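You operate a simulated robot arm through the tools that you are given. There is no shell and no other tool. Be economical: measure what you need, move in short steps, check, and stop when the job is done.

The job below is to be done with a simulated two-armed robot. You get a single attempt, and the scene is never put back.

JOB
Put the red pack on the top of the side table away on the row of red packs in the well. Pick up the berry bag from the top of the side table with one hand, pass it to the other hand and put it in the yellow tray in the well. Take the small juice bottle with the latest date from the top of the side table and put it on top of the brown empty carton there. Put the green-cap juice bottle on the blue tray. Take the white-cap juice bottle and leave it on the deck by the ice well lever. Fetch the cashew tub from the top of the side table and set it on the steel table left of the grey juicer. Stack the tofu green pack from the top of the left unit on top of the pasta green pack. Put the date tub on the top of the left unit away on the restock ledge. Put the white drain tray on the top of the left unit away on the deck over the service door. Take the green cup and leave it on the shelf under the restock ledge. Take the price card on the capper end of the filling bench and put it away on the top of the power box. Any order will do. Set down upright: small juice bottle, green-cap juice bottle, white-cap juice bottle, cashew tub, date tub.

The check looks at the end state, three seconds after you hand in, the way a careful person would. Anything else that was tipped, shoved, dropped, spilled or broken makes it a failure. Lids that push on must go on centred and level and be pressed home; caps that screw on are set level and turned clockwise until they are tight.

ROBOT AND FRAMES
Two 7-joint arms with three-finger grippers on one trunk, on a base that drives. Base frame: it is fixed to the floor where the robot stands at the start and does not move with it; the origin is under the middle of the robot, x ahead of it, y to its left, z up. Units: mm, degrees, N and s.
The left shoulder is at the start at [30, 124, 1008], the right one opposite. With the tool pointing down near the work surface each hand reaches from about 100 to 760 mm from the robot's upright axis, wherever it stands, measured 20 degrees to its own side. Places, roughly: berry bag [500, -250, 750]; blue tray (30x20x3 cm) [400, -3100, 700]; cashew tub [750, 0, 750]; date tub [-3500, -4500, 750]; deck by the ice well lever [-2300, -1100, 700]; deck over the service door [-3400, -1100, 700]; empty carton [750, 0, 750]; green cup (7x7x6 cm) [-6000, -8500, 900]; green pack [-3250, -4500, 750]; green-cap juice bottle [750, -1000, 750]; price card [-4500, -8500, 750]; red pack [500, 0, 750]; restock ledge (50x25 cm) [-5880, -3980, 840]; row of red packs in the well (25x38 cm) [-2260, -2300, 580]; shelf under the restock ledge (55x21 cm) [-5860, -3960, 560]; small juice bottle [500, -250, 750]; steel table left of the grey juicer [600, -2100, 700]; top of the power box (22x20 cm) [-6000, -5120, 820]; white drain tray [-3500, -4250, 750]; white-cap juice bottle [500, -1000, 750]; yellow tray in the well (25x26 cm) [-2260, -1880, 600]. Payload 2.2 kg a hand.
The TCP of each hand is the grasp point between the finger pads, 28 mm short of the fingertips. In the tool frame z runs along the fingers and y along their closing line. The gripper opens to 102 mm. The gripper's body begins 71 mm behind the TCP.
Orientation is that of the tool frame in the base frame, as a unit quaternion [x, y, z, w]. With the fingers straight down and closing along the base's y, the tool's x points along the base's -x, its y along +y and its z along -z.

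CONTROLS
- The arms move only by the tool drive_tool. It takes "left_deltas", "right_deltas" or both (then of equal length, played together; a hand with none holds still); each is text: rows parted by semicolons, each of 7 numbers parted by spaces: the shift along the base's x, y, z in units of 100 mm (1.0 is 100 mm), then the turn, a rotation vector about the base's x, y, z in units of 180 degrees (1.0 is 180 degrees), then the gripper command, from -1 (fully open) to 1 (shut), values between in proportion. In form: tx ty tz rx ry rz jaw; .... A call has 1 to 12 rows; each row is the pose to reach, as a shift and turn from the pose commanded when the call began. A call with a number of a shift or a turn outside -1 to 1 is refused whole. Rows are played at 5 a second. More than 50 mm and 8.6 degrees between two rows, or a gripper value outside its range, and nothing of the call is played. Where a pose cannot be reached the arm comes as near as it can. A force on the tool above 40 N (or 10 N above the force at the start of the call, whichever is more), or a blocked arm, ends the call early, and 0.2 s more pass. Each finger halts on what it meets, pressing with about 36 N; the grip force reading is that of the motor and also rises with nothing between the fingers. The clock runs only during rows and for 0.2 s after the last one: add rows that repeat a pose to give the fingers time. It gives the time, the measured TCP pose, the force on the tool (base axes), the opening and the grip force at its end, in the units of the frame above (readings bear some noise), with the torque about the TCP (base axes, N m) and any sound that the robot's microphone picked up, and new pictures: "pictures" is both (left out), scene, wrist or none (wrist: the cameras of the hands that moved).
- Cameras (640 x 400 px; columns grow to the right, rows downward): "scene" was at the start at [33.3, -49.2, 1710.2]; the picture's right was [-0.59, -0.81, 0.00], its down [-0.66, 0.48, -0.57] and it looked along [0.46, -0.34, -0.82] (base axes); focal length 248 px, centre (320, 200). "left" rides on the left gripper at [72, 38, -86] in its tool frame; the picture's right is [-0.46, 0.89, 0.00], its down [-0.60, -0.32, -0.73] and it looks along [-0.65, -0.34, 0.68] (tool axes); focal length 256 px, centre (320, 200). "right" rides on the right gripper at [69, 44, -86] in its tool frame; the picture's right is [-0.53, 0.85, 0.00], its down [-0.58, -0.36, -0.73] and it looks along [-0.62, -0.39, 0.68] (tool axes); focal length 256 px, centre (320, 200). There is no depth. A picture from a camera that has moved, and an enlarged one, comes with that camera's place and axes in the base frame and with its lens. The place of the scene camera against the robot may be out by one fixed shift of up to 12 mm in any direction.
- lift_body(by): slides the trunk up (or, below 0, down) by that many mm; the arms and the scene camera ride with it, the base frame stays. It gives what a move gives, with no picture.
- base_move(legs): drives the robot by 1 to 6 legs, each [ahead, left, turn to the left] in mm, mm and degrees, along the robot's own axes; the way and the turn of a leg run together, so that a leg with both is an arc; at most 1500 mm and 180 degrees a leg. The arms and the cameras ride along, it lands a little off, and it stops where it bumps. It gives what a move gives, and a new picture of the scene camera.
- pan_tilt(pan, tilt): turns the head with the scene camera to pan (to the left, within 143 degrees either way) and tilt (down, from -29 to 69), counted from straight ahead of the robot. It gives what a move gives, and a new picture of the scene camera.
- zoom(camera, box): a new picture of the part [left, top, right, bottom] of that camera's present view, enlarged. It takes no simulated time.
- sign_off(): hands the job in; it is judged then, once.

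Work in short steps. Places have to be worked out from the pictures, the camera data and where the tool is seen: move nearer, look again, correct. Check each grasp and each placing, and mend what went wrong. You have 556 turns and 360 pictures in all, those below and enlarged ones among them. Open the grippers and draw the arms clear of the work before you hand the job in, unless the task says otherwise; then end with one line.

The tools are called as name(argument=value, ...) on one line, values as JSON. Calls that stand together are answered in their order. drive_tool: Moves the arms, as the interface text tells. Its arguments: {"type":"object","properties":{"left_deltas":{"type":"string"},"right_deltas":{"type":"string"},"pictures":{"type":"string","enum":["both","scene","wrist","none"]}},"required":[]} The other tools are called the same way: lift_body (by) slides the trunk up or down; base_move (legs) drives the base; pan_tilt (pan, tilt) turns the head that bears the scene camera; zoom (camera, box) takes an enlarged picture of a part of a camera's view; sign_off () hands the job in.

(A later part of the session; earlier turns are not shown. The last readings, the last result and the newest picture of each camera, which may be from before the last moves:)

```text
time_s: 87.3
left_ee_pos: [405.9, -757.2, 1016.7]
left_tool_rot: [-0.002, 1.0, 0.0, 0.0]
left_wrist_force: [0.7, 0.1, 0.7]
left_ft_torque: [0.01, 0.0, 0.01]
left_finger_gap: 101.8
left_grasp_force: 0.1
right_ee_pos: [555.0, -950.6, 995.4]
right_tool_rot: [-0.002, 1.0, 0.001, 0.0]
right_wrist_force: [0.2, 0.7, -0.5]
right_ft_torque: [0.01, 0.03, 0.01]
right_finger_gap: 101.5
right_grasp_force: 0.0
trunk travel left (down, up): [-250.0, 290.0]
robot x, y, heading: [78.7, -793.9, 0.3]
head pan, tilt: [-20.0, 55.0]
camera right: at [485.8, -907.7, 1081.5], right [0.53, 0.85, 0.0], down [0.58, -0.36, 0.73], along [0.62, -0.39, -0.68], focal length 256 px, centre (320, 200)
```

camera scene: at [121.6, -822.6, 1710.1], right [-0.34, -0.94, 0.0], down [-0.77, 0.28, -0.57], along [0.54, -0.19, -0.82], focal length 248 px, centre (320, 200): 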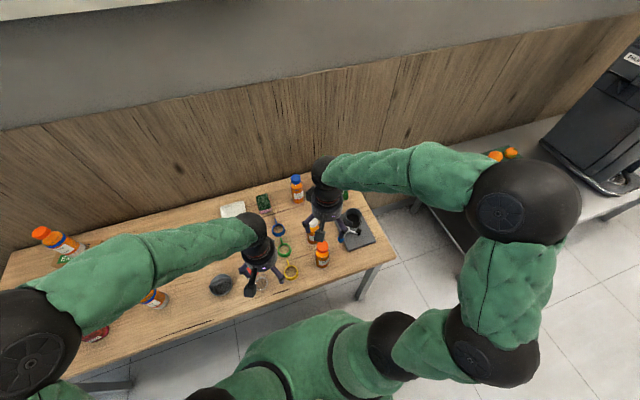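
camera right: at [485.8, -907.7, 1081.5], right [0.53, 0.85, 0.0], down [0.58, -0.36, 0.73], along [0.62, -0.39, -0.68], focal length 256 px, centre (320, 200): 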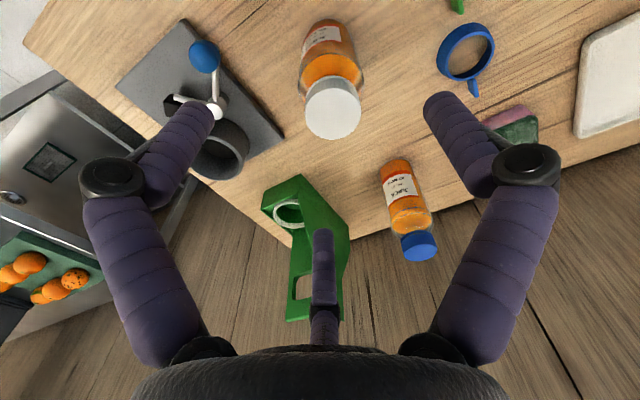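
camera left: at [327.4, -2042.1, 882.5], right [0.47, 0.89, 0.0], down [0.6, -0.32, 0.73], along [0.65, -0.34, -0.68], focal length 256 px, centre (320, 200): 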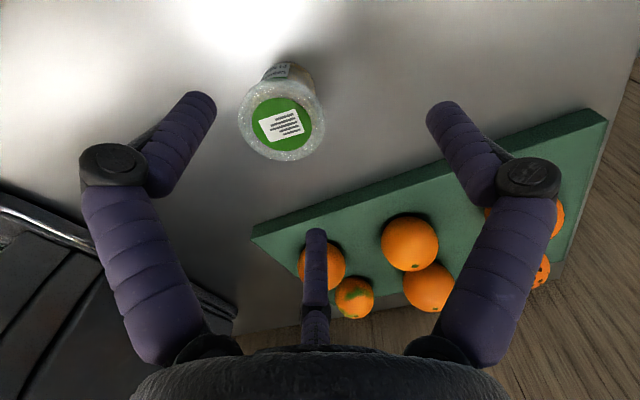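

White cap centre ≈(565,-947). Descend and grip.

drive_tool(right_deltas="0.1 0.03 -0.4 0 0 0 -1; 0.1 0.03 -0.8 0 0 0 -1; 0.1 0.03 -1 0 0 0 -1", pictures="none")

drive_tool(right_deltas="0 0 -0.2 0 0 0 -1; 0 0 -0.37 0 0 0 -1; 0 0 -0.37 0 0 0 0; 0 0 -0.37 0 0 0 0.4; 0 0 -0.37 0 0 0 0.6; 0 0 -0.37 0 0 0 0.6", pictures="wrist")

```text
time_s: 88.1
left_ee_pos: [406.0, -756.9, 1016.6]
left_tool_rot: [-0.002, 1.0, 0.0, 0.0]
left_wrist_force: [0.2, -0.4, 0.6]
left_ft_torque: [0.02, 0.01, 0.0]
left_finger_gap: 102.0
left_grasp_force: 0.1
right_ee_pos: [568.3, -946.9, 894.7]
right_tool_rot: [-0.001, 1.0, 0.0, -0.001]
right_wrist_force: [-0.3, 1.2, -0.5]
right_ft_torque: [0.02, 0.01, 0.02]
right_finger_gap: 101.8
right_grasp_force: 0.1
trunk travel left (down, up): [-250.0, 290.0]
robot x, y, heading: [76.5, -787.6, 0.2]
head pan, tilt: [-20.0, 55.0]
```

```text
time_s: 89.5
left_ee_pos: [405.7, -756.8, 1016.8]
left_tool_rot: [-0.002, 1.0, 0.0, -0.001]
left_wrist_force: [0.4, 0.0, 0.6]
left_ft_torque: [-0.01, -0.02, 0.0]
left_finger_gap: 102.1
left_grasp_force: 0.0
right_ee_pos: [569.0, -948.3, 858.6]
right_tool_rot: [-0.002, 1.0, 0.0, 0.001]
right_wrist_force: [4.0, -1.6, 6.3]
right_ft_torque: [-0.03, -0.28, -0.02]
right_finger_gap: 54.7
right_grasp_force: 35.8
trunk travel left (down, up): [-250.0, 290.0]
robot x, y, heading: [79.7, -789.5, 0.3]
head pan, tilt: [-20.0, 55.0]
camera right: at [498.6, -905.7, 944.5], right [0.53, 0.85, 0.0], down [0.58, -0.36, 0.73], along [0.62, -0.39, -0.68], focal length 256 px, centre (320, 200)
```

right: 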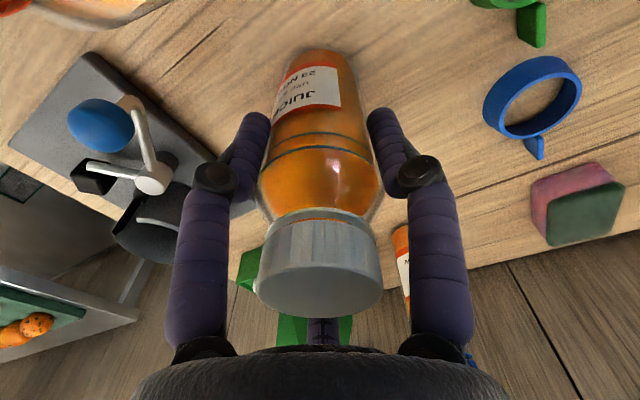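

Gripped. Lift 200 and retract.

drive_tool(right_deltas="0 0 0.2 0 0 0 0.6; 0 0 0.6 0 0 0 0.6; 0 0 1 0 0 0 0.6", pictures="none")

drive_tool(right_deltas="0 0 0.45 0 0 0 0.6; 0 0 0.9 0 0 0 0.6; -0.4 -0.2 1 0 0 0 0.6; -0.8 -0.4 1 0 0 0 0.6; -1 -0.6 1 0 0 0 0.6", pictures="none")

drive_tool(right_deltas="-0.4 -0.2 0 0 0 0 0.6; -0.8 -0.4 0 0 0 0 0.6; -1 -0.5 0.1 0 0 0 0.6", pictures="none")

```text
time_s: 90.3
left_ee_pos: [404.0, -757.1, 1017.2]
left_tool_rot: [-0.002, 1.0, -0.001, 0.0]
left_wrist_force: [0.1, 0.2, 1.2]
left_ft_torque: [-0.02, 0.0, -0.02]
left_finger_gap: 102.1
left_grasp_force: 0.1
right_ee_pos: [563.1, -947.6, 956.9]
right_tool_rot: [-0.003, 1.0, 0.0, -0.001]
right_wrist_force: [0.1, 0.3, -2.5]
right_ft_torque: [0.02, -0.02, 0.0]
right_finger_gap: 54.6
right_grasp_force: 35.6
trunk travel left (down, up): [-250.0, 290.0]
robot x, y, heading: [76.3, -791.6, 0.2]
head pan, tilt: [-20.0, 55.0]
```

```text
time_s: 91.5
left_ee_pos: [405.5, -757.9, 1016.9]
left_tool_rot: [-0.002, 1.0, 0.0, 0.0]
left_wrist_force: [-0.4, 0.0, 0.1]
left_ft_torque: [0.04, 0.02, 0.01]
left_finger_gap: 102.1
left_grasp_force: 0.1
right_ee_pos: [465.6, -1007.9, 1059.2]
right_tool_rot: [-0.002, 1.0, 0.001, 0.0]
right_wrist_force: [-1.0, -0.3, -3.9]
right_ft_torque: [-0.01, -0.01, 0.01]
right_finger_gap: 54.7
right_grasp_force: 35.6
trunk travel left (down, up): [-250.0, 290.0]
robot x, y, heading: [78.6, -791.4, 0.3]
head pan, tilt: [-20.0, 55.0]
```

```text
time_s: 92.3
left_ee_pos: [405.3, -757.0, 1015.5]
left_tool_rot: [-0.003, 1.0, 0.0, 0.0]
left_wrist_force: [0.0, 0.3, 0.8]
left_ft_torque: [-0.03, -0.05, -0.02]
left_finger_gap: 101.9
left_grasp_force: 0.1
right_ee_pos: [364.7, -1058.6, 1067.8]
right_tool_rot: [-0.003, 1.0, 0.0, -0.001]
right_wrist_force: [-1.1, -0.4, -3.7]
right_ft_torque: [0.02, 0.0, 0.0]
right_finger_gap: 55.0
right_grasp_force: 35.7
trunk travel left (down, up): [-250.0, 290.0]
robot x, y, heading: [81.3, -792.2, 0.2]
head pan, tilt: [-20.0, 55.0]
```

Slide left 700 mm to the red pack, head aimed down there.

base_move(legs=[[0, 700, 0]])

pan_tilt(pan=5, tilt=60)

```text
time_s: 96.1
left_ee_pos: [401.2, -61.0, 1016.4]
left_tool_rot: [-0.005, 1.0, 0.0, 0.0]
left_wrist_force: [-0.6, 0.3, 0.3]
left_ft_torque: [0.0, 0.05, -0.04]
left_finger_gap: 102.1
left_grasp_force: 0.1
right_ee_pos: [362.4, -362.6, 1067.5]
right_tool_rot: [-0.005, 1.0, 0.0, -0.001]
right_wrist_force: [-0.2, -0.4, -3.8]
right_ft_torque: [-0.01, 0.0, -0.01]
right_finger_gap: 54.7
right_grasp_force: 35.8
trunk travel left (down, up): [-250.0, 290.0]
robot x, y, heading: [72.0, -100.4, 0.7]
head pan, tilt: [-20.0, 55.0]
camera scene: at [117.6, -128.3, 1710.1], right [-0.33, -0.94, 0.0], down [-0.77, 0.27, -0.57], along [0.54, -0.19, -0.82], focal length 248 px, centre (320, 200)
```

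scene: 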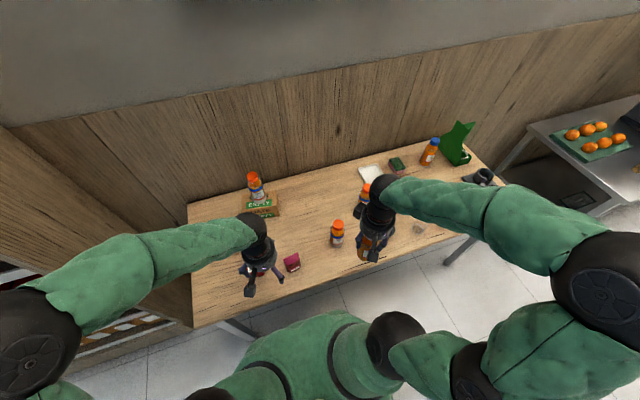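

```text
time_s: 97.0
left_ee_pos: [401.3, -61.5, 1017.2]
left_tool_rot: [-0.005, 1.0, 0.0, 0.0]
left_wrist_force: [0.2, -0.2, 0.5]
left_ft_torque: [0.0, 0.0, 0.04]
left_finger_gap: 101.9
left_grasp_force: 0.2
right_ee_pos: [362.1, -363.0, 1067.3]
right_tool_rot: [-0.005, 1.0, 0.0, -0.001]
right_wrist_force: [0.2, 0.9, -2.3]
right_ft_torque: [0.03, 0.02, -0.01]
right_finger_gap: 54.7
right_grasp_force: 36.0
trunk travel left (down, up): [-250.0, 290.0]
robot x, y, heading: [77.2, -99.2, 0.2]
head pan, tilt: [5.0, 60.0]
camera scene: at [116.0, -98.5, 1704.1], right [0.1, -1.0, 0.0], down [-0.86, -0.08, -0.5], along [0.5, 0.05, -0.87], focal length 248 px, centre (320, 200)
```

scene: 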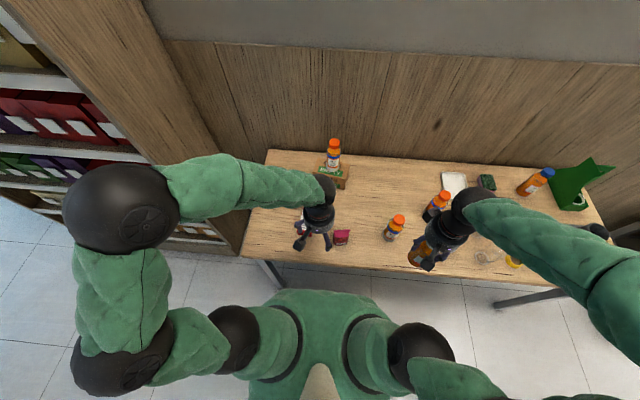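

Use left wrist camera to locate the red pack: move to (430,60,890).

drive_tool(left_deltas="0 0.45 0 0 0 0 -1; 0.1 0.9 -0.1 0 0 0 -1; 0.2 1 -0.5 0 0 0 -1; 0.3 1 -0.9 0 0 0 -1; 0.3 1 -1 0 0 0 -1", pictures="wrist")

```text
time_s: 98.2
left_ee_pos: [429.5, 37.5, 915.8]
left_tool_rot: [-0.005, 1.0, -0.001, 0.0]
left_wrist_force: [0.1, 0.4, -0.1]
left_ft_torque: [-0.01, 0.02, -0.02]
left_finger_gap: 102.1
left_grasp_force: 0.1
right_ee_pos: [362.6, -364.6, 1067.4]
right_tool_rot: [-0.004, 1.0, -0.001, 0.0]
right_wrist_force: [0.1, 0.9, -3.5]
right_ft_torque: [-0.01, 0.0, -0.02]
right_finger_gap: 54.7
right_grasp_force: 36.1
trunk travel left (down, up): [-250.0, 290.0]
robot x, y, heading: [74.3, -97.7, 0.4]
head pan, tilt: [5.0, 60.0]
camera left: at [355.8, 75.2, 1001.9], right [0.46, 0.89, 0.0], down [0.61, -0.31, 0.73], along [0.65, -0.33, -0.68], focal length 256 px, centre (320, 200)
```

left: 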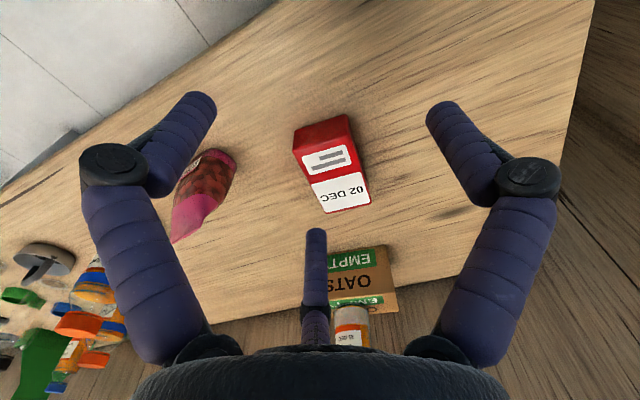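

Red pack lies flat, ~47×98×48 mm, centre ≈(534,6), long axis −7°. Move over it, then look again.

drive_tool(left_deltas="0.4 -0.1 0 0 0 -0.02 -1; 0.8 -0.2 0 0 0 -0.039 -1; 1 -0.31 -0.2 0 0 -0.039 -1; 1 -0.31 -0.2 0 0 -0.039 -1", pictures="wrist")

```text
time_s: 99.2
left_ee_pos: [530.0, 6.1, 896.2]
left_tool_rot: [0.058, 0.998, 0.0, 0.0]
left_wrist_force: [0.3, -1.0, 0.5]
left_ft_torque: [0.03, -0.01, 0.01]
left_finger_gap: 102.1
left_grasp_force: 0.1
right_ee_pos: [362.5, -362.3, 1067.4]
right_tool_rot: [-0.004, 1.0, 0.0, 0.0]
right_wrist_force: [0.3, -0.7, -3.4]
right_ft_torque: [0.01, -0.05, 0.02]
right_finger_gap: 54.5
right_grasp_force: 35.7
trunk travel left (down, up): [-250.0, 290.0]
robot x, y, heading: [76.5, -100.0, 0.6]
head pan, tilt: [5.0, 60.0]
camera left: at [461.1, 52.2, 982.6], right [0.56, 0.83, 0.0], down [0.56, -0.38, 0.73], along [0.6, -0.41, -0.68], focal length 256 px, centre (320, 200)
```

left: 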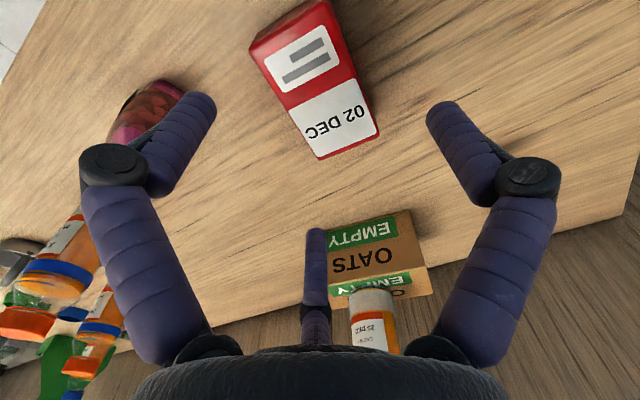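

Confirmed centre (533,6), aligned. Descend to 788 and grip.

drive_tool(left_deltas="0.03 0 -0.4 0 0 0 -1; 0.03 0 -0.8 0 0 0 -1; 0.03 0 -1 0 0 0 -1; 0.03 0 -1 0 0 0 -1", pictures="none")

drive_tool(left_deltas="0 0 -0.08 0 0 0 -1; 0 0 -0.08 0 0 0 -0.3; 0 0 -0.08 0 0 0 0.3; 0 0 -0.08 0 0 0 0.8; 0 0 -0.08 0 0 0 0.8", pictures="wrist")

```text
time_s: 100.0
left_ee_pos: [533.6, 5.9, 804.4]
left_tool_rot: [0.058, 0.998, 0.001, 0.001]
left_wrist_force: [-6.2, -1.5, 16.3]
left_ft_torque: [-0.53, 0.43, -0.25]
left_finger_gap: 102.1
left_grasp_force: 0.2
right_ee_pos: [362.1, -362.7, 1067.3]
right_tool_rot: [-0.005, 1.0, 0.001, -0.001]
right_wrist_force: [0.0, -0.8, -2.9]
right_ft_torque: [0.0, 0.03, 0.01]
right_finger_gap: 54.6
right_grasp_force: 36.1
trunk travel left (down, up): [-250.0, 290.0]
robot x, y, heading: [75.1, -99.2, 0.5]
head pan, tilt: [5.0, 60.0]
stopped in row 4 (left hand): the force on the tool passed its limit at 69 N (the readings are from after the stop); the commanded pose is now the measured one
```

```text
time_s: 100.3
left_ee_pos: [533.6, 5.5, 804.5]
left_tool_rot: [0.057, 0.998, 0.002, 0.001]
left_wrist_force: [-8.7, -1.5, 22.8]
left_ft_torque: [-0.69, 0.79, -0.32]
left_finger_gap: 102.3
left_grasp_force: 0.2
right_ee_pos: [361.0, -363.3, 1067.1]
right_tool_rot: [-0.005, 1.0, 0.001, -0.002]
right_wrist_force: [0.2, -0.6, -3.7]
right_ft_torque: [-0.03, 0.02, 0.02]
right_finger_gap: 54.6
right_grasp_force: 35.9
trunk travel left (down, up): [-250.0, 290.0]
robot x, y, heading: [75.1, -96.1, 0.4]
head pan, tilt: [5.0, 60.0]
stopped in row 1 (left hand): the force on the tool passed its limit at 49 N (the readings are from after the stop); the commanded pose is now the measured one
camera left: at [465.6, 51.8, 890.2], right [0.56, 0.83, 0.0], down [0.56, -0.39, 0.73], along [0.61, -0.41, -0.68], focal length 256 px, centre (320, 200)
```

left: 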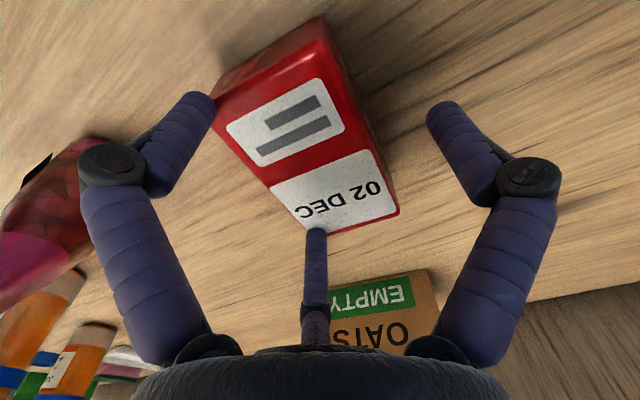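

Contact: the torque shows a finger touched the pack's near corner. The hand really has three fingers (one at tool +y, two toward −y at ±60°), so I must offset the TCP ~12 mm to −y. Lift and look.

drive_tool(left_deltas="0 0 0.3 0 0 0 -1; 0 0 0.6 0 0 0 -1; 0 -0.12 0.6 0 0 0 -1; 0 -0.12 0.6 0 0 0 -1", pictures="wrist")

```text
time_s: 101.3
left_ee_pos: [534.3, -5.5, 862.6]
left_tool_rot: [0.057, 0.998, 0.001, 0.002]
left_wrist_force: [-0.5, 0.4, 0.3]
left_ft_torque: [0.0, 0.0, 0.01]
left_finger_gap: 102.0
left_grasp_force: 0.1
right_ee_pos: [362.0, -363.0, 1068.6]
right_tool_rot: [-0.005, 1.0, 0.0, -0.001]
right_wrist_force: [0.6, -0.1, -3.4]
right_ft_torque: [0.01, 0.01, -0.02]
right_finger_gap: 54.8
right_grasp_force: 36.2
trunk travel left (down, up): [-250.0, 290.0]
robot x, y, heading: [71.2, -98.0, 0.6]
head pan, tilt: [5.0, 60.0]
camera left: at [465.7, 39.3, 948.3], right [0.56, 0.83, 0.0], down [0.56, -0.39, 0.73], along [0.61, -0.41, -0.68], focal length 256 px, centre (320, 200)
```

left: 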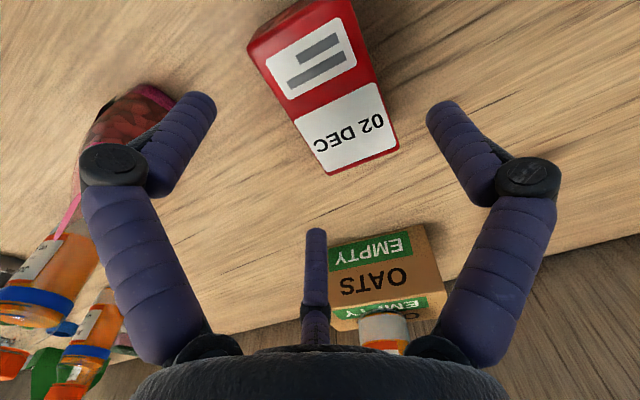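

Recomputed with pack top ≈780: centre ≈(542,0), ~60×106 mm. TCP goes to (540,-13). Lower partially and look.

drive_tool(left_deltas="0.06 -0.07 -0.2 0 0 0 -1; 0.06 -0.07 -0.43 0 0 0 -1; 0.06 -0.07 -0.43 0 0 0 -1", pictures="wrist")

```text
time_s: 102.1
left_ee_pos: [540.5, -13.2, 818.6]
left_tool_rot: [0.058, 0.998, 0.002, 0.0]
left_wrist_force: [-0.5, 0.9, -0.5]
left_ft_torque: [0.0, 0.02, -0.02]
left_finger_gap: 101.8
left_grasp_force: 0.1
right_ee_pos: [361.9, -364.0, 1067.5]
right_tool_rot: [-0.005, 1.0, 0.001, -0.001]
right_wrist_force: [-0.3, -0.2, -3.4]
right_ft_torque: [0.02, -0.03, -0.01]
right_finger_gap: 54.5
right_grasp_force: 35.9
trunk travel left (down, up): [-250.0, 290.0]
robot x, y, heading: [77.7, -98.7, 0.6]
head pan, tilt: [5.0, 60.0]
camera left: at [471.9, 32.6, 905.3], right [0.56, 0.83, 0.0], down [0.56, -0.39, 0.73], along [0.61, -0.41, -0.68], focal length 256 px, centre (320, 200)
```

left: 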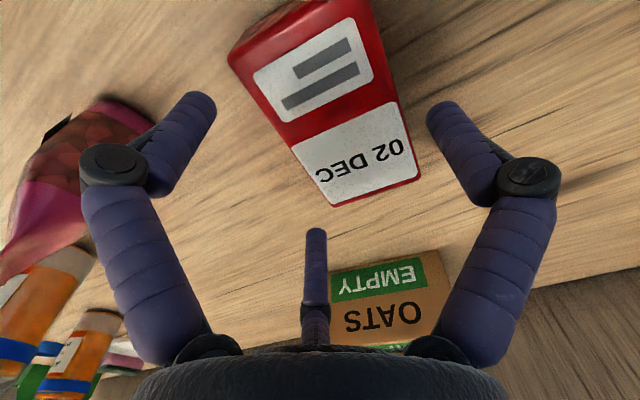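

Pack sits between the fingers now. Descend to ~784 and close.

drive_tool(left_deltas="0 0 -0.15 0 0 0 -1; 0 0 -0.28 0 0 0 -1; 0 0 -0.33 0 0 0 -1; 0 0 -0.33 0 0 0 -0.4; 0 0 -0.33 0 0 0 0.2; 0 0 -0.33 0 0 0 0.6; 0 0 -0.33 0 0 0 0.6", pictures="wrist")

```text
time_s: 103.7
left_ee_pos: [541.5, -12.5, 787.4]
left_tool_rot: [0.057, 0.998, 0.002, 0.002]
left_wrist_force: [2.1, 0.4, 6.6]
left_ft_torque: [0.16, 0.14, 0.02]
left_finger_gap: 86.1
left_grasp_force: 36.1
right_ee_pos: [360.5, -364.2, 1066.9]
right_tool_rot: [-0.005, 1.0, 0.0, 0.0]
right_wrist_force: [-0.5, -0.2, -3.4]
right_ft_torque: [-0.01, 0.01, -0.01]
right_finger_gap: 54.9
right_grasp_force: 36.1
trunk travel left (down, up): [-250.0, 290.0]
robot x, y, heading: [75.7, -101.6, 0.3]
head pan, tilt: [5.0, 60.0]
camera left: at [472.7, 32.5, 873.9], right [0.56, 0.83, 0.0], down [0.56, -0.39, 0.73], along [0.61, -0.41, -0.68], focal length 256 px, centre (320, 200)
```

left: 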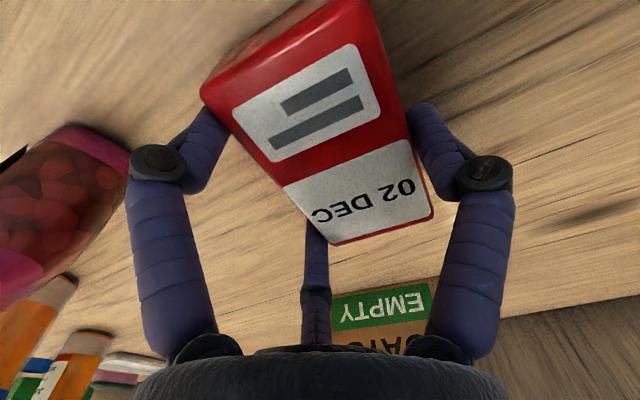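

Gripped (gap 86, three contacts). Lift and check.

drive_tool(left_deltas="0 0 0.1 0 0 0 0.8; 0 0 0.4 0 0 0 0.8; 0 0 0.8 0 0 0 0.8; 0 0 1 0 0 0 0.8", pictures="wrist")

```text
time_s: 104.7
left_ee_pos: [540.4, -13.3, 887.8]
left_tool_rot: [0.058, 0.998, 0.001, 0.001]
left_wrist_force: [0.5, -1.0, -2.4]
left_ft_torque: [0.0, -0.01, 0.0]
left_finger_gap: 85.9
left_grasp_force: 35.7
right_ee_pos: [362.8, -363.2, 1067.1]
right_tool_rot: [-0.005, 1.0, 0.001, -0.001]
right_wrist_force: [0.7, -0.3, -3.1]
right_ft_torque: [0.0, -0.01, -0.02]
right_finger_gap: 54.5
right_grasp_force: 36.3
trunk travel left (down, up): [-250.0, 290.0]
robot x, y, heading: [76.1, -97.7, 0.3]
head pan, tilt: [5.0, 60.0]
camera left: at [471.9, 32.6, 973.9], right [0.56, 0.83, 0.0], down [0.56, -0.39, 0.73], along [0.6, -0.41, -0.68], focal length 256 px, centre (320, 200)
```

left: 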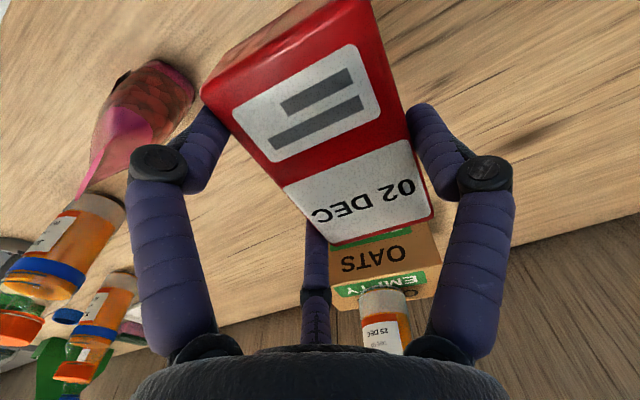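

Held. Retract left hand high, then look around toward the well.

drive_tool(left_deltas="-0.3 0.1 0.3 0 0 0 0.8; -0.6 0.25 0.6 0 0 0 0.8; -0.9 0.4 0.9 0 0 0 0.8; -1 0.5 1 0 0 0 0.8", pictures="none")

base_move(legs=[[-500, 0, 0], [0, 0, 90]])

pan_tilt(pan=70, tilt=20)

```text
time_s: 105.7
left_ee_pos: [441.9, 37.3, 984.3]
left_tool_rot: [0.056, 0.998, 0.002, 0.0]
left_wrist_force: [0.7, -0.6, -2.5]
left_ft_torque: [-0.05, 0.01, 0.0]
left_finger_gap: 85.9
left_grasp_force: 36.4
right_ee_pos: [362.3, -362.8, 1066.2]
right_tool_rot: [-0.005, 1.0, -0.001, -0.002]
right_wrist_force: [-0.6, -0.2, -3.0]
right_ft_torque: [0.04, -0.01, 0.02]
right_finger_gap: 54.6
right_grasp_force: 36.0
trunk travel left (down, up): [-250.0, 290.0]
robot x, y, heading: [75.5, -95.9, 0.6]
head pan, tilt: [5.0, 60.0]
```

```text
time_s: 112.5
left_ee_pos: [-554.3, 266.3, 986.0]
left_tool_rot: [-0.667, 0.745, 0.002, -0.001]
left_wrist_force: [1.0, -0.1, -0.8]
left_ft_torque: [0.02, -0.01, 0.01]
left_finger_gap: 85.9
left_grasp_force: 35.6
right_ee_pos: [-154.4, 187.5, 1066.3]
right_tool_rot: [0.712, -0.702, 0.001, 0.0]
right_wrist_force: [0.2, -0.5, -3.4]
right_ft_torque: [0.0, 0.0, -0.01]
right_finger_gap: 54.6
right_grasp_force: 35.4
trunk travel left (down, up): [-250.0, 290.0]
robot x, y, heading: [-418.4, -101.9, 90.8]
head pan, tilt: [5.0, 60.0]
camera scene: at [-420.8, -71.0, 1704.0], right [0.99, 0.1, 0.0], down [0.09, -0.86, -0.5], along [-0.05, 0.5, -0.87], focal length 248 px, centre (320, 200)
```

scene: 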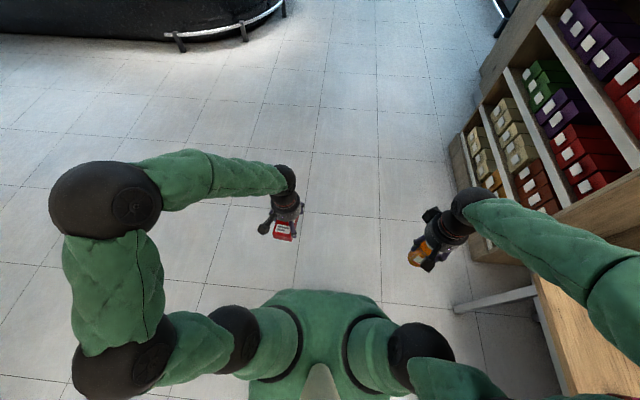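

```text
time_s: 113.8
left_ee_pos: [-556.1, 264.9, 985.9]
left_tool_rot: [-0.666, 0.746, 0.001, 0.0]
left_wrist_force: [-0.7, -1.4, -1.9]
left_ft_torque: [0.02, -0.04, 0.0]
left_finger_gap: 86.0
left_grasp_force: 36.0
right_ee_pos: [-156.0, 186.8, 1066.2]
right_tool_rot: [0.712, -0.702, 0.001, 0.001]
right_wrist_force: [-0.3, 0.1, -3.4]
right_ft_torque: [0.01, -0.01, -0.02]
right_finger_gap: 54.5
right_grasp_force: 35.8
trunk travel left (down, up): [-250.0, 290.0]
robot x, y, heading: [-420.3, -98.4, 90.8]
head pan, tilt: [70.0, 20.0]
camera scene: at [-501.9, -106.5, 1762.2], right [0.33, 0.94, 0.0], down [0.32, -0.11, -0.94], along [-0.89, 0.31, -0.34], focal length 248 px, centre (320, 200)
```

scene: 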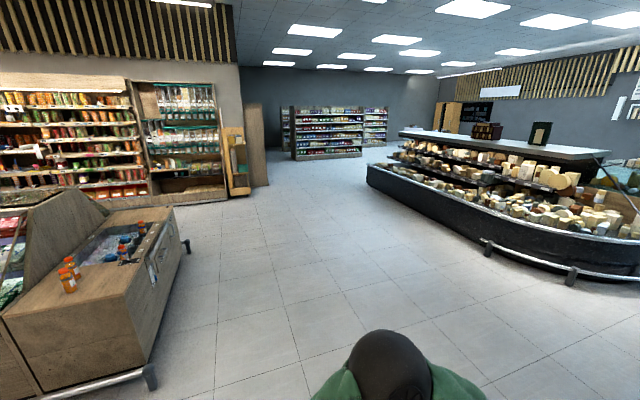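

The deck with juice bottles is at left. Pan further left to view the island.

pan_tilt(pan=125, tilt=25)

```text
time_s: 115.1
left_ee_pos: [-555.8, 266.6, 984.1]
left_tool_rot: [-0.666, 0.746, 0.002, -0.001]
left_wrist_force: [0.5, -0.5, -0.9]
left_ft_torque: [0.03, -0.02, -0.01]
left_finger_gap: 85.8
left_grasp_force: 36.1
right_ee_pos: [-155.0, 188.2, 1066.7]
right_tool_rot: [0.712, -0.702, 0.001, 0.001]
right_wrist_force: [0.7, -0.1, -3.7]
right_ft_torque: [0.03, 0.01, 0.0]
right_finger_gap: 54.9
right_grasp_force: 35.2
trunk travel left (down, up): [-250.0, 290.0]
robot x, y, heading: [-418.5, -101.5, 90.5]
head pan, tilt: [125.0, 25.0]
camera scene: at [-488.9, -191.0, 1754.1], right [-0.58, 0.81, 0.0], down [0.34, 0.25, -0.91], along [-0.74, -0.53, -0.42], focal length 248 px, centre (320, 200)
```

scene: 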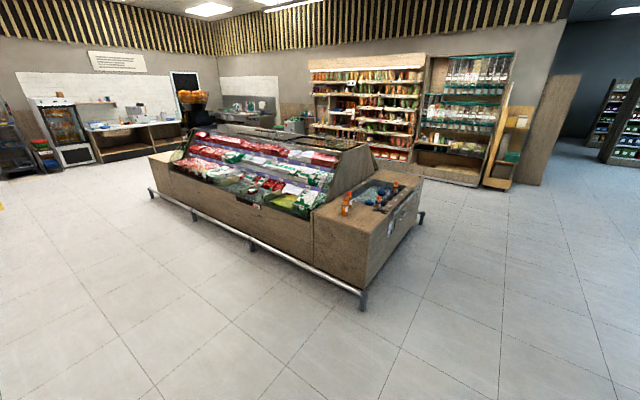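

Island's near end deck spans y≈-900..; I drive to (-2250,-100) then face -y.

base_move(legs=[[0, 1000, 0], [0, 850, 0], [0, 0, 179]])

pan_tilt(pan=0, tilt=40)

```text
time_s: 131.6
left_ee_pos: [-2143.7, -520.7, 985.8]
left_tool_rot: [0.756, 0.654, 0.0, 0.002]
left_wrist_force: [-0.3, -0.1, -2.6]
left_ft_torque: [-0.04, 0.02, 0.0]
left_finger_gap: 86.2
left_grasp_force: 36.0
right_ee_pos: [-2541.5, -429.1, 1067.1]
right_tool_rot: [0.714, 0.7, 0.002, -0.001]
right_wrist_force: [-0.5, -0.1, -2.9]
right_ft_torque: [0.03, 0.03, -0.03]
right_finger_gap: 55.0
right_grasp_force: 36.2
trunk travel left (down, up): [-250.0, 290.0]
robot x, y, heading: [-2268.3, -147.0, -91.0]
head pan, tilt: [125.0, 25.0]
camera scene: at [-2186.1, -74.2, 1754.1], right [0.56, -0.83, 0.0], down [-0.35, -0.23, -0.91], along [0.75, 0.5, -0.42], focal length 248 px, centre (320, 200)
```

scene: 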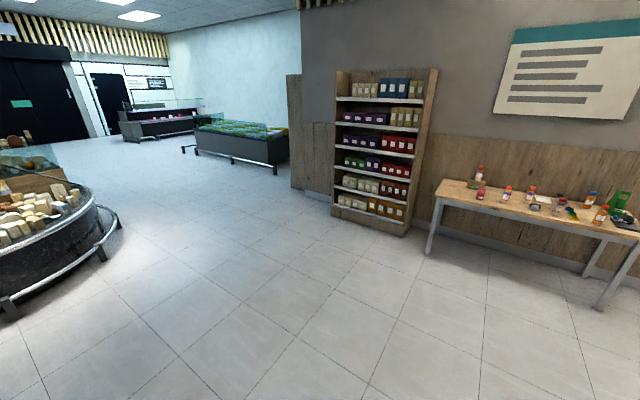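

```text
time_s: 133.6
left_ee_pos: [-2144.6, -520.4, 985.3]
left_tool_rot: [0.757, 0.654, 0.0, 0.001]
left_wrist_force: [0.5, 0.1, -1.1]
left_ft_torque: [-0.05, 0.04, 0.01]
left_finger_gap: 85.7
left_grasp_force: 35.6
right_ee_pos: [-2541.9, -428.9, 1066.5]
right_tool_rot: [0.714, 0.7, 0.0, -0.001]
right_wrist_force: [-0.1, 0.6, -3.0]
right_ft_torque: [0.02, -0.01, -0.01]
right_finger_gap: 54.9
right_grasp_force: 36.2
trunk travel left (down, up): [-250.0, 290.0]
robot x, y, heading: [-2265.9, -147.3, -91.2]
head pan, tilt: [0.0, 40.0]
camera scene: at [-2264.5, -210.4, 1730.8], right [-1.0, 0.02, 0.0], down [0.01, 0.64, -0.77], along [-0.02, -0.77, -0.64], focal length 248 px, centre (320, 200)
```

scene: 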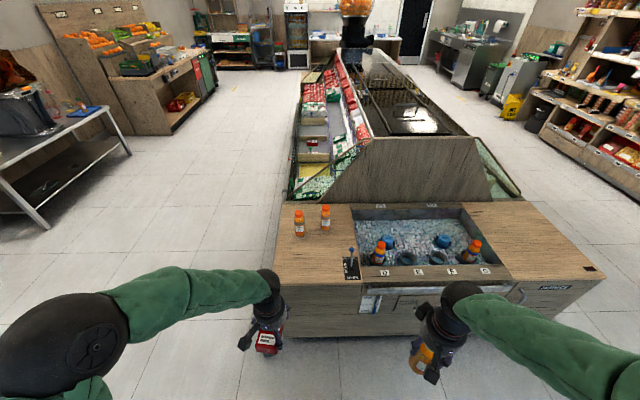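

zoom(camera="scene", box=[260, 130, 620, 350])

zoom(camera="scene", box=[270, 50, 400, 210])

```text
1.78 times, centred on (440, 240) of scene
camera zoom: at [-2264.5, -210.4, 1730.8], right [-1.0, 0.02, 0.0], down [0.01, 0.64, -0.77], along [-0.02, -0.77, -0.64], focal length 440 px, centre (107, 129)
```

zoom: 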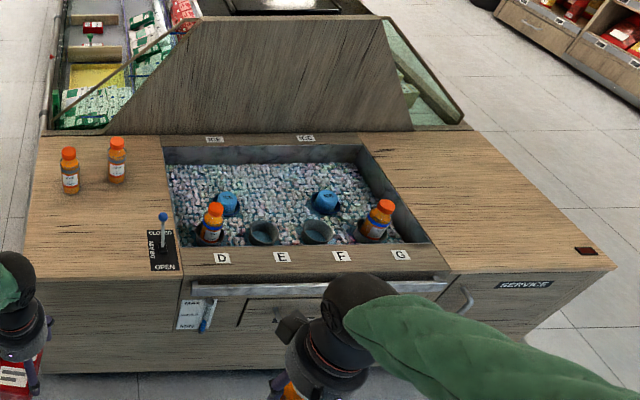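

```text
2.50 times, centred on (335, 130) of scene
camera zoom: at [-2264.5, -210.4, 1730.8], right [-1.0, 0.02, 0.0], down [0.01, 0.64, -0.77], along [-0.02, -0.77, -0.64], focal length 619 px, centre (282, 375)
```

zoom: 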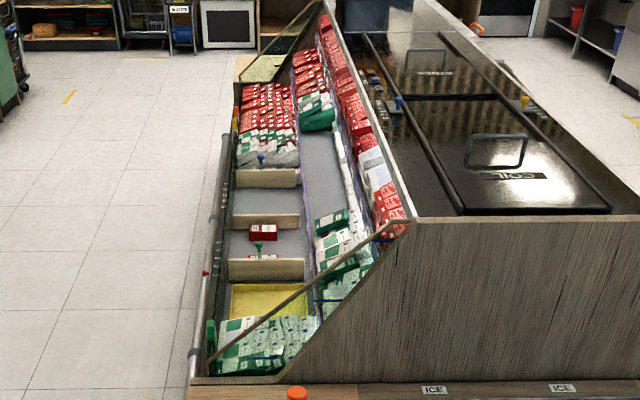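

Lever is at ≈(-2440,-942); two orange-cap bottles at ≈(-2175,-1153) and (-2324,-1193). I'll place the white-cap at ≈(-2290,-1030). Drive ahead 300.

base_move(legs=[[300, 0, 1]])

```text
time_s: 135.7
left_ee_pos: [-2141.3, -824.0, 986.3]
left_tool_rot: [0.751, 0.66, 0.0, 0.001]
left_wrist_force: [1.2, -0.7, -1.7]
left_ft_torque: [0.04, 0.03, -0.01]
left_finger_gap: 86.0
left_grasp_force: 36.2
right_ee_pos: [-2541.8, -738.6, 1066.4]
right_tool_rot: [0.709, 0.705, 0.002, 0.0]
right_wrist_force: [0.3, 0.4, -4.2]
right_ft_torque: [0.06, 0.0, 0.0]
right_finger_gap: 54.7
right_grasp_force: 35.9
trunk travel left (down, up): [-250.0, 290.0]
robot x, y, heading: [-2267.9, -456.5, -90.2]
head pan, tilt: [0.0, 40.0]
camera scene: at [-2267.7, -517.2, 1730.7], right [-1.0, 0.01, 0.0], down [0.0, 0.64, -0.77], along [0.0, -0.77, -0.64], focal length 248 px, centre (320, 200)
```

scene: 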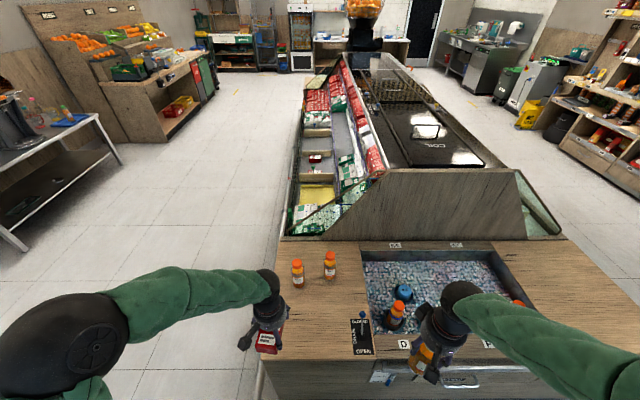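

Bring the right hand over (-2285,-1020), moving left hand aside a little.

drive_tool(right_deltas="0.33 -0.33 0 0 0 0 0.6; 0.66 -0.66 0 0 0 0 0.6; 1 -1 0 0 0 0 0.6", left_deltas="0.2 0.2 0 0 0 0 0.8; 0.4 0.4 0 0 0 0 0.8; 0.6 0.6 0 0 0 0 0.8", pictures="none")

drive_tool(right_deltas="0.33 -0.33 0 0 0 0 0.6; 0.66 -0.66 -0.1 0 0 0 0.6; 1 -1 -0.2 0 0 0 0.6", pictures="none")

drive_tool(right_deltas="0.3 -0.3 -0.1 0 0 0 0.6; 0.57 -0.6 -0.4 0 0 0 0.6; 0.57 -0.8 -0.8 0 0 0 0.6; 0.57 -0.82 -1 0 0 0 0.6", pictures="both")

```text
time_s: 136.5
left_ee_pos: [-2081.4, -765.1, 985.1]
left_tool_rot: [0.751, 0.66, 0.0, 0.002]
left_wrist_force: [0.8, 0.4, -1.9]
left_ft_torque: [0.03, 0.06, 0.0]
left_finger_gap: 85.8
left_grasp_force: 35.7
right_ee_pos: [-2439.2, -835.6, 1066.2]
right_tool_rot: [0.709, 0.705, 0.001, -0.002]
right_wrist_force: [0.8, 0.4, -2.8]
right_ft_torque: [-0.01, 0.03, 0.03]
right_finger_gap: 54.5
right_grasp_force: 35.9
trunk travel left (down, up): [-250.0, 290.0]
robot x, y, heading: [-2271.1, -454.1, -90.4]
head pan, tilt: [0.0, 40.0]
```

```text
time_s: 137.3
left_ee_pos: [-2082.0, -767.5, 984.7]
left_tool_rot: [0.751, 0.66, 0.001, 0.001]
left_wrist_force: [0.6, -0.4, -1.5]
left_ft_torque: [0.03, 0.06, 0.0]
left_finger_gap: 86.0
left_grasp_force: 35.9
right_ee_pos: [-2341.7, -938.4, 1045.2]
right_tool_rot: [0.709, 0.705, 0.002, -0.002]
right_wrist_force: [0.7, -0.3, -3.0]
right_ft_torque: [0.03, 0.03, 0.01]
right_finger_gap: 54.7
right_grasp_force: 35.8
trunk travel left (down, up): [-250.0, 290.0]
robot x, y, heading: [-2274.1, -451.7, -90.1]
head pan, tilt: [0.0, 40.0]
```

```text
refused: row 2 steps farther than a row can; nothing moved
```

drive_tool(right_deltas="0.3 -0.3 -0.1 0 0 0 0.6; 0.57 -0.55 -0.35 0 0 0 0.6; 0.57 -0.8 -0.75 0 0 0 0.6; 0.57 -0.82 -1 0 0 0 0.6; 0.57 -0.82 -1 0 0 0 0.6", pictures="both")

```text
time_s: 138.5
left_ee_pos: [-2082.4, -766.0, 985.7]
left_tool_rot: [0.751, 0.66, 0.0, 0.002]
left_wrist_force: [-0.6, 1.0, -1.9]
left_ft_torque: [0.01, 0.05, -0.01]
left_finger_gap: 85.7
left_grasp_force: 36.6
right_ee_pos: [-2285.0, -1020.0, 943.4]
right_tool_rot: [0.708, 0.706, 0.001, -0.001]
right_wrist_force: [0.3, 0.2, -3.7]
right_ft_torque: [-0.01, -0.03, 0.01]
right_finger_gap: 54.5
right_grasp_force: 35.6
trunk travel left (down, up): [-250.0, 290.0]
robot x, y, heading: [-2269.5, -451.2, -90.4]
head pan, tilt: [0.0, 40.0]
camera scene: at [-2267.6, -516.4, 1730.8], right [-1.0, 0.01, 0.0], down [0.0, 0.64, -0.77], along [0.0, -0.77, -0.64], focal length 248 px, centre (320, 200)
camera right: at [-2241.4, -953.0, 1030.7], right [0.84, -0.54, 0.0], down [-0.37, -0.58, 0.73], along [-0.39, -0.61, -0.68], focal length 256 px, centre (320, 200)
```

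scene: 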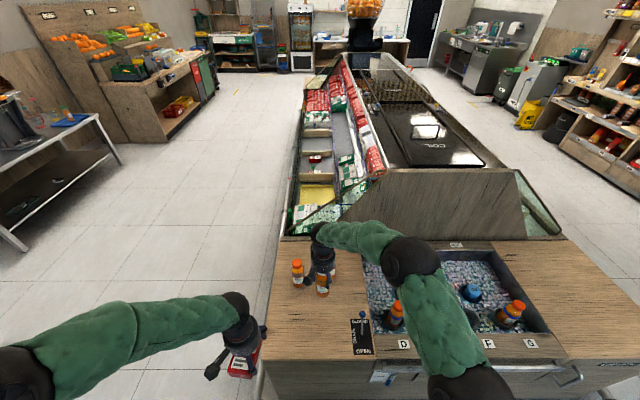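
right: 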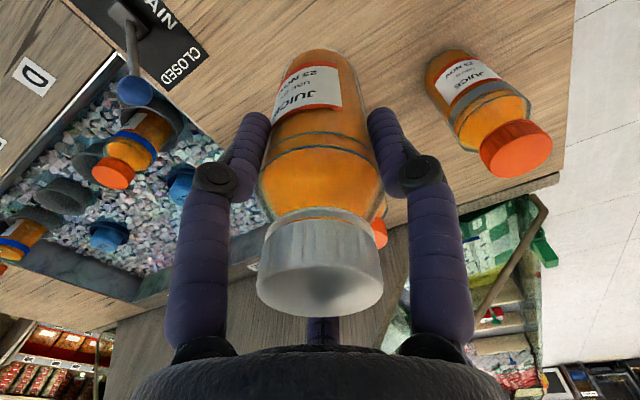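

Area clear around. Descend to the deck.

drive_tool(right_deltas="0 0 -0.4 0 0 0 0.6; 0 0 -0.8 0 0 0 0.6; 0 0 -1 0 0 0 0.6", pictures="none")

drive_tool(right_deltas="0 0 -0.1 0 0 0 0.6; 0 0 -0.16 0 0 0 0.6; 0 0 -0.2 0 0 0 0.6; 0 0 -0.24 0 0 0 0.6; 0 0 -0.28 0 0 0 0.6; 0 0 -0.32 0 0 0 0.6; 0 0 -0.36 0 0 0 0.6; 0 0 -0.4 0 0 0 0.6; 0 0 -0.44 0 0 0 0.6; 0 0 -0.48 0 0 0 0.6; 0 0 -0.52 0 0 0 0.6; 0 0 -0.56 0 0 0 0.6", pictures="wrist")

```text
time_s: 139.3
left_ee_pos: [-2082.2, -765.3, 985.9]
left_tool_rot: [0.752, 0.659, 0.001, 0.001]
left_wrist_force: [-0.2, 0.0, -2.2]
left_ft_torque: [0.01, 0.02, -0.03]
left_finger_gap: 85.7
left_grasp_force: 36.4
right_ee_pos: [-2285.2, -1019.8, 843.9]
right_tool_rot: [0.708, 0.706, 0.001, -0.001]
right_wrist_force: [-0.3, -0.1, -2.5]
right_ft_torque: [-0.02, -0.02, 0.02]
right_finger_gap: 54.7
right_grasp_force: 35.9
trunk travel left (down, up): [-250.0, 290.0]
robot x, y, heading: [-2272.6, -454.6, -90.2]
head pan, tilt: [0.0, 40.0]
```

```text
time_s: 141.3
left_ee_pos: [-2081.0, -764.1, 984.8]
left_tool_rot: [0.751, 0.66, 0.0, 0.001]
left_wrist_force: [-0.4, -1.2, -1.5]
left_ft_torque: [0.02, 0.02, 0.03]
left_finger_gap: 86.0
left_grasp_force: 36.0
right_ee_pos: [-2284.6, -1022.0, 807.9]
right_tool_rot: [0.709, 0.705, 0.0, 0.002]
right_wrist_force: [-0.9, 5.3, 16.7]
right_ft_torque: [0.5, 0.07, -0.07]
right_finger_gap: 54.5
right_grasp_force: 36.3
trunk travel left (down, up): [-250.0, 290.0]
robot x, y, heading: [-2272.5, -453.7, -90.3]
head pan, tilt: [0.0, 40.0]
stopped in row 10 (right hand): the force on the tool passed its limit at 43 N (the readings are from after the stop); the commanded pose is now the measured one
camera right: at [-2239.8, -954.8, 893.7], right [0.84, -0.54, 0.0], down [-0.37, -0.57, 0.73], along [-0.39, -0.62, -0.68], focal length 256 px, centre (320, 200)
```

right: 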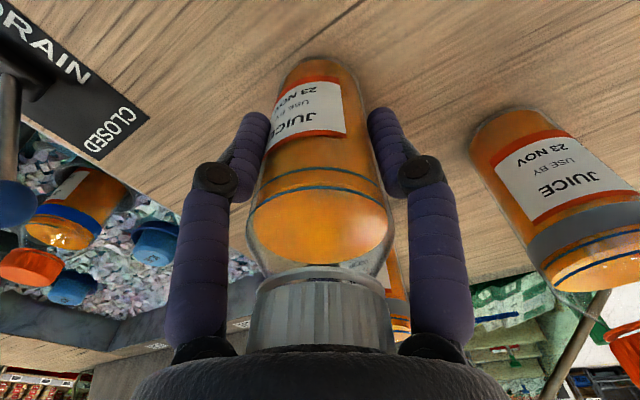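

Contact. Ease up ~3 mm, open, lift straight.

drive_tool(right_deltas="0 0 0.03 0 0 0 0.6; 0 0 0.03 0 0 0 0.6; 0 0 0.03 0 0 0 0.1; 0 0 0.03 0 0 0 -0.5; 0 0 0.03 0 0 0 -1; 0 0 0.4 0 0 0 -1; 0 0 0.8 0 0 0 -1; 0 0 1.0 0 0 0 -1", pictures="wrist")

```text
time_s: 143.1
left_ee_pos: [-2081.7, -764.0, 986.1]
left_tool_rot: [0.751, 0.66, 0.001, 0.002]
left_wrist_force: [0.9, -0.1, -1.4]
left_ft_torque: [0.01, 0.04, -0.01]
left_finger_gap: 85.7
left_grasp_force: 36.2
right_ee_pos: [-2284.7, -1020.6, 906.6]
right_tool_rot: [0.71, 0.705, 0.0, 0.001]
right_wrist_force: [0.2, 0.5, 0.5]
right_ft_torque: [0.0, 0.02, -0.03]
right_finger_gap: 102.1
right_grasp_force: 0.0
trunk travel left (down, up): [-250.0, 290.0]
robot x, y, heading: [-2275.1, -456.2, -90.1]
head pan, tilt: [0.0, 40.0]
camera right: at [-2240.4, -953.3, 992.9], right [0.84, -0.54, 0.0], down [-0.37, -0.57, 0.73], along [-0.39, -0.62, -0.68], focal length 256 px, centre (320, 200)
```

right: 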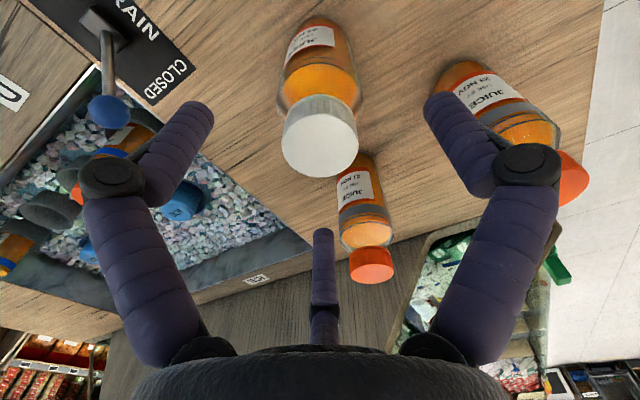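

White-cap bottle stands near the lever. Raise and retract right hand.

drive_tool(right_deltas="0 0 0.45 0 0 0 -1; 0 0 0.9 0 0 0 -1; 0 0.4 1 0 0 0 -1; 0 0.8 1 0 0 0 -1; -0.2 1 1 0 0 0 -1", pictures="none")

drive_tool(right_deltas="-0.2 0.3 0.3 0 0 0 -1; -0.5 0.6 0.5 0 0 0 -1; -0.8 0.9 0.6 0 0 0 -1", pictures="none")

```text
time_s: 144.3
left_ee_pos: [-2083.3, -763.5, 985.5]
left_tool_rot: [0.751, 0.66, 0.0, 0.003]
left_wrist_force: [0.3, -0.5, -1.8]
left_ft_torque: [-0.01, 0.0, -0.01]
left_finger_gap: 85.7
left_grasp_force: 36.2
right_ee_pos: [-2301.2, -921.2, 1006.9]
right_tool_rot: [0.709, 0.705, -0.001, 0.002]
right_wrist_force: [-0.2, -0.2, -0.2]
right_ft_torque: [0.02, -0.01, -0.02]
right_finger_gap: 101.9
right_grasp_force: 0.0
trunk travel left (down, up): [-250.0, 290.0]
robot x, y, heading: [-2271.7, -455.5, -90.2]
head pan, tilt: [0.0, 40.0]
```

```text
time_s: 145.1
left_ee_pos: [-2083.0, -764.1, 986.1]
left_tool_rot: [0.751, 0.66, 0.001, 0.001]
left_wrist_force: [0.1, 0.1, -1.4]
left_ft_torque: [-0.04, -0.04, -0.04]
left_finger_gap: 86.1
left_grasp_force: 35.7
right_ee_pos: [-2383.5, -831.8, 1065.7]
right_tool_rot: [0.709, 0.705, 0.0, 0.001]
right_wrist_force: [-0.2, 0.7, 0.1]
right_ft_torque: [-0.07, -0.01, -0.02]
right_finger_gap: 102.0
right_grasp_force: 0.0
trunk travel left (down, up): [-250.0, 290.0]
robot x, y, heading: [-2273.4, -455.9, -90.1]
head pan, tilt: [0.0, 40.0]
```

Drive around to the island's long side at y≈-2250, facing it.

base_move(legs=[[-150, 0, 0], [0, 1000, 0], [1000, 0, 0], [950, 0, 0], [0, 0, -90]])

pan_tilt(pan=0, tilt=35)

```text
time_s: 164.6
left_ee_pos: [-1529.6, -2460.9, 985.7]
left_tool_rot: [0.999, -0.041, -0.001, 0.002]
left_wrist_force: [0.2, -0.7, -1.9]
left_ft_torque: [0.01, 0.03, -0.01]
left_finger_gap: 86.0
left_grasp_force: 36.3
right_ee_pos: [-1610.6, -2163.4, 1066.0]
right_tool_rot: [1.0, 0.02, -0.001, 0.001]
right_wrist_force: [0.7, -0.2, -1.0]
right_ft_torque: [0.02, -0.03, 0.0]
right_finger_gap: 101.9
right_grasp_force: 0.1
trunk travel left (down, up): [-250.0, 290.0]
robot x, y, heading: [-1227.5, -2259.8, -177.9]
head pan, tilt: [0.0, 40.0]
camera scene: at [-1277.0, -2265.7, 1730.8], right [-0.04, 1.0, 0.0], down [0.64, 0.03, -0.77], along [-0.77, -0.03, -0.64], focal length 248 px, centre (320, 200)
```

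scene: 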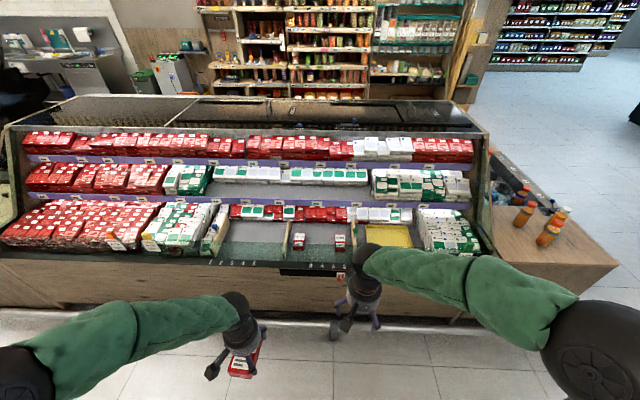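

```text
time_s: 165.2
left_ee_pos: [-1528.9, -2460.2, 985.9]
left_tool_rot: [0.999, -0.042, -0.001, 0.001]
left_wrist_force: [0.5, -0.2, -1.5]
left_ft_torque: [0.04, -0.01, -0.02]
left_finger_gap: 86.2
left_grasp_force: 35.9
right_ee_pos: [-1609.7, -2163.9, 1065.4]
right_tool_rot: [1.0, 0.02, 0.0, 0.0]
right_wrist_force: [-1.4, -0.6, 0.1]
right_ft_torque: [-0.01, 0.03, 0.03]
right_finger_gap: 102.0
right_grasp_force: 0.1
trunk travel left (down, up): [-250.0, 290.0]
robot x, y, heading: [-1226.9, -2258.3, -177.9]
head pan, tilt: [0.0, 35.0]
camera scene: at [-1280.1, -2266.0, 1738.3], right [-0.04, 1.0, 0.0], down [0.57, 0.02, -0.82], along [-0.82, -0.03, -0.57], focal length 248 px, centre (320, 200)
```

scene: 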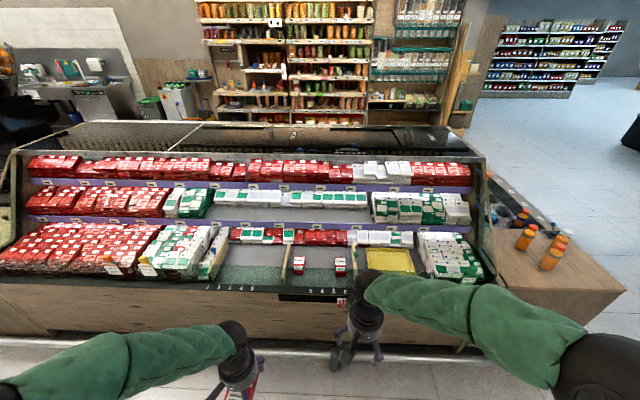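

zoom(camera="scene", box=[190, 220, 490, 320])

```text
2.13 times, centred on (340, 270) of scene
camera zoom: at [-1280.1, -2266.0, 1738.3], right [-0.04, 1.0, 0.0], down [0.57, 0.02, -0.82], along [-0.82, -0.03, -0.57], focal length 529 px, centre (277, 51)
```

zoom: 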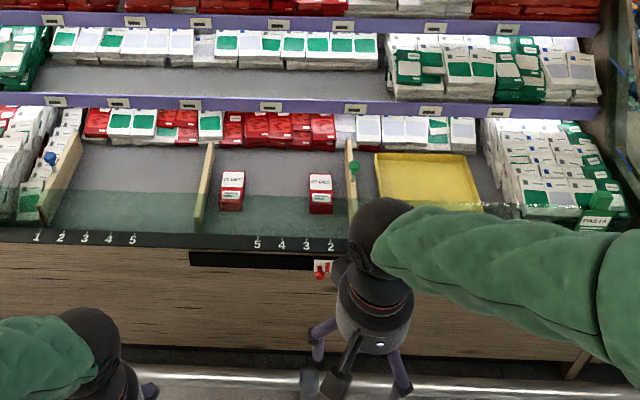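

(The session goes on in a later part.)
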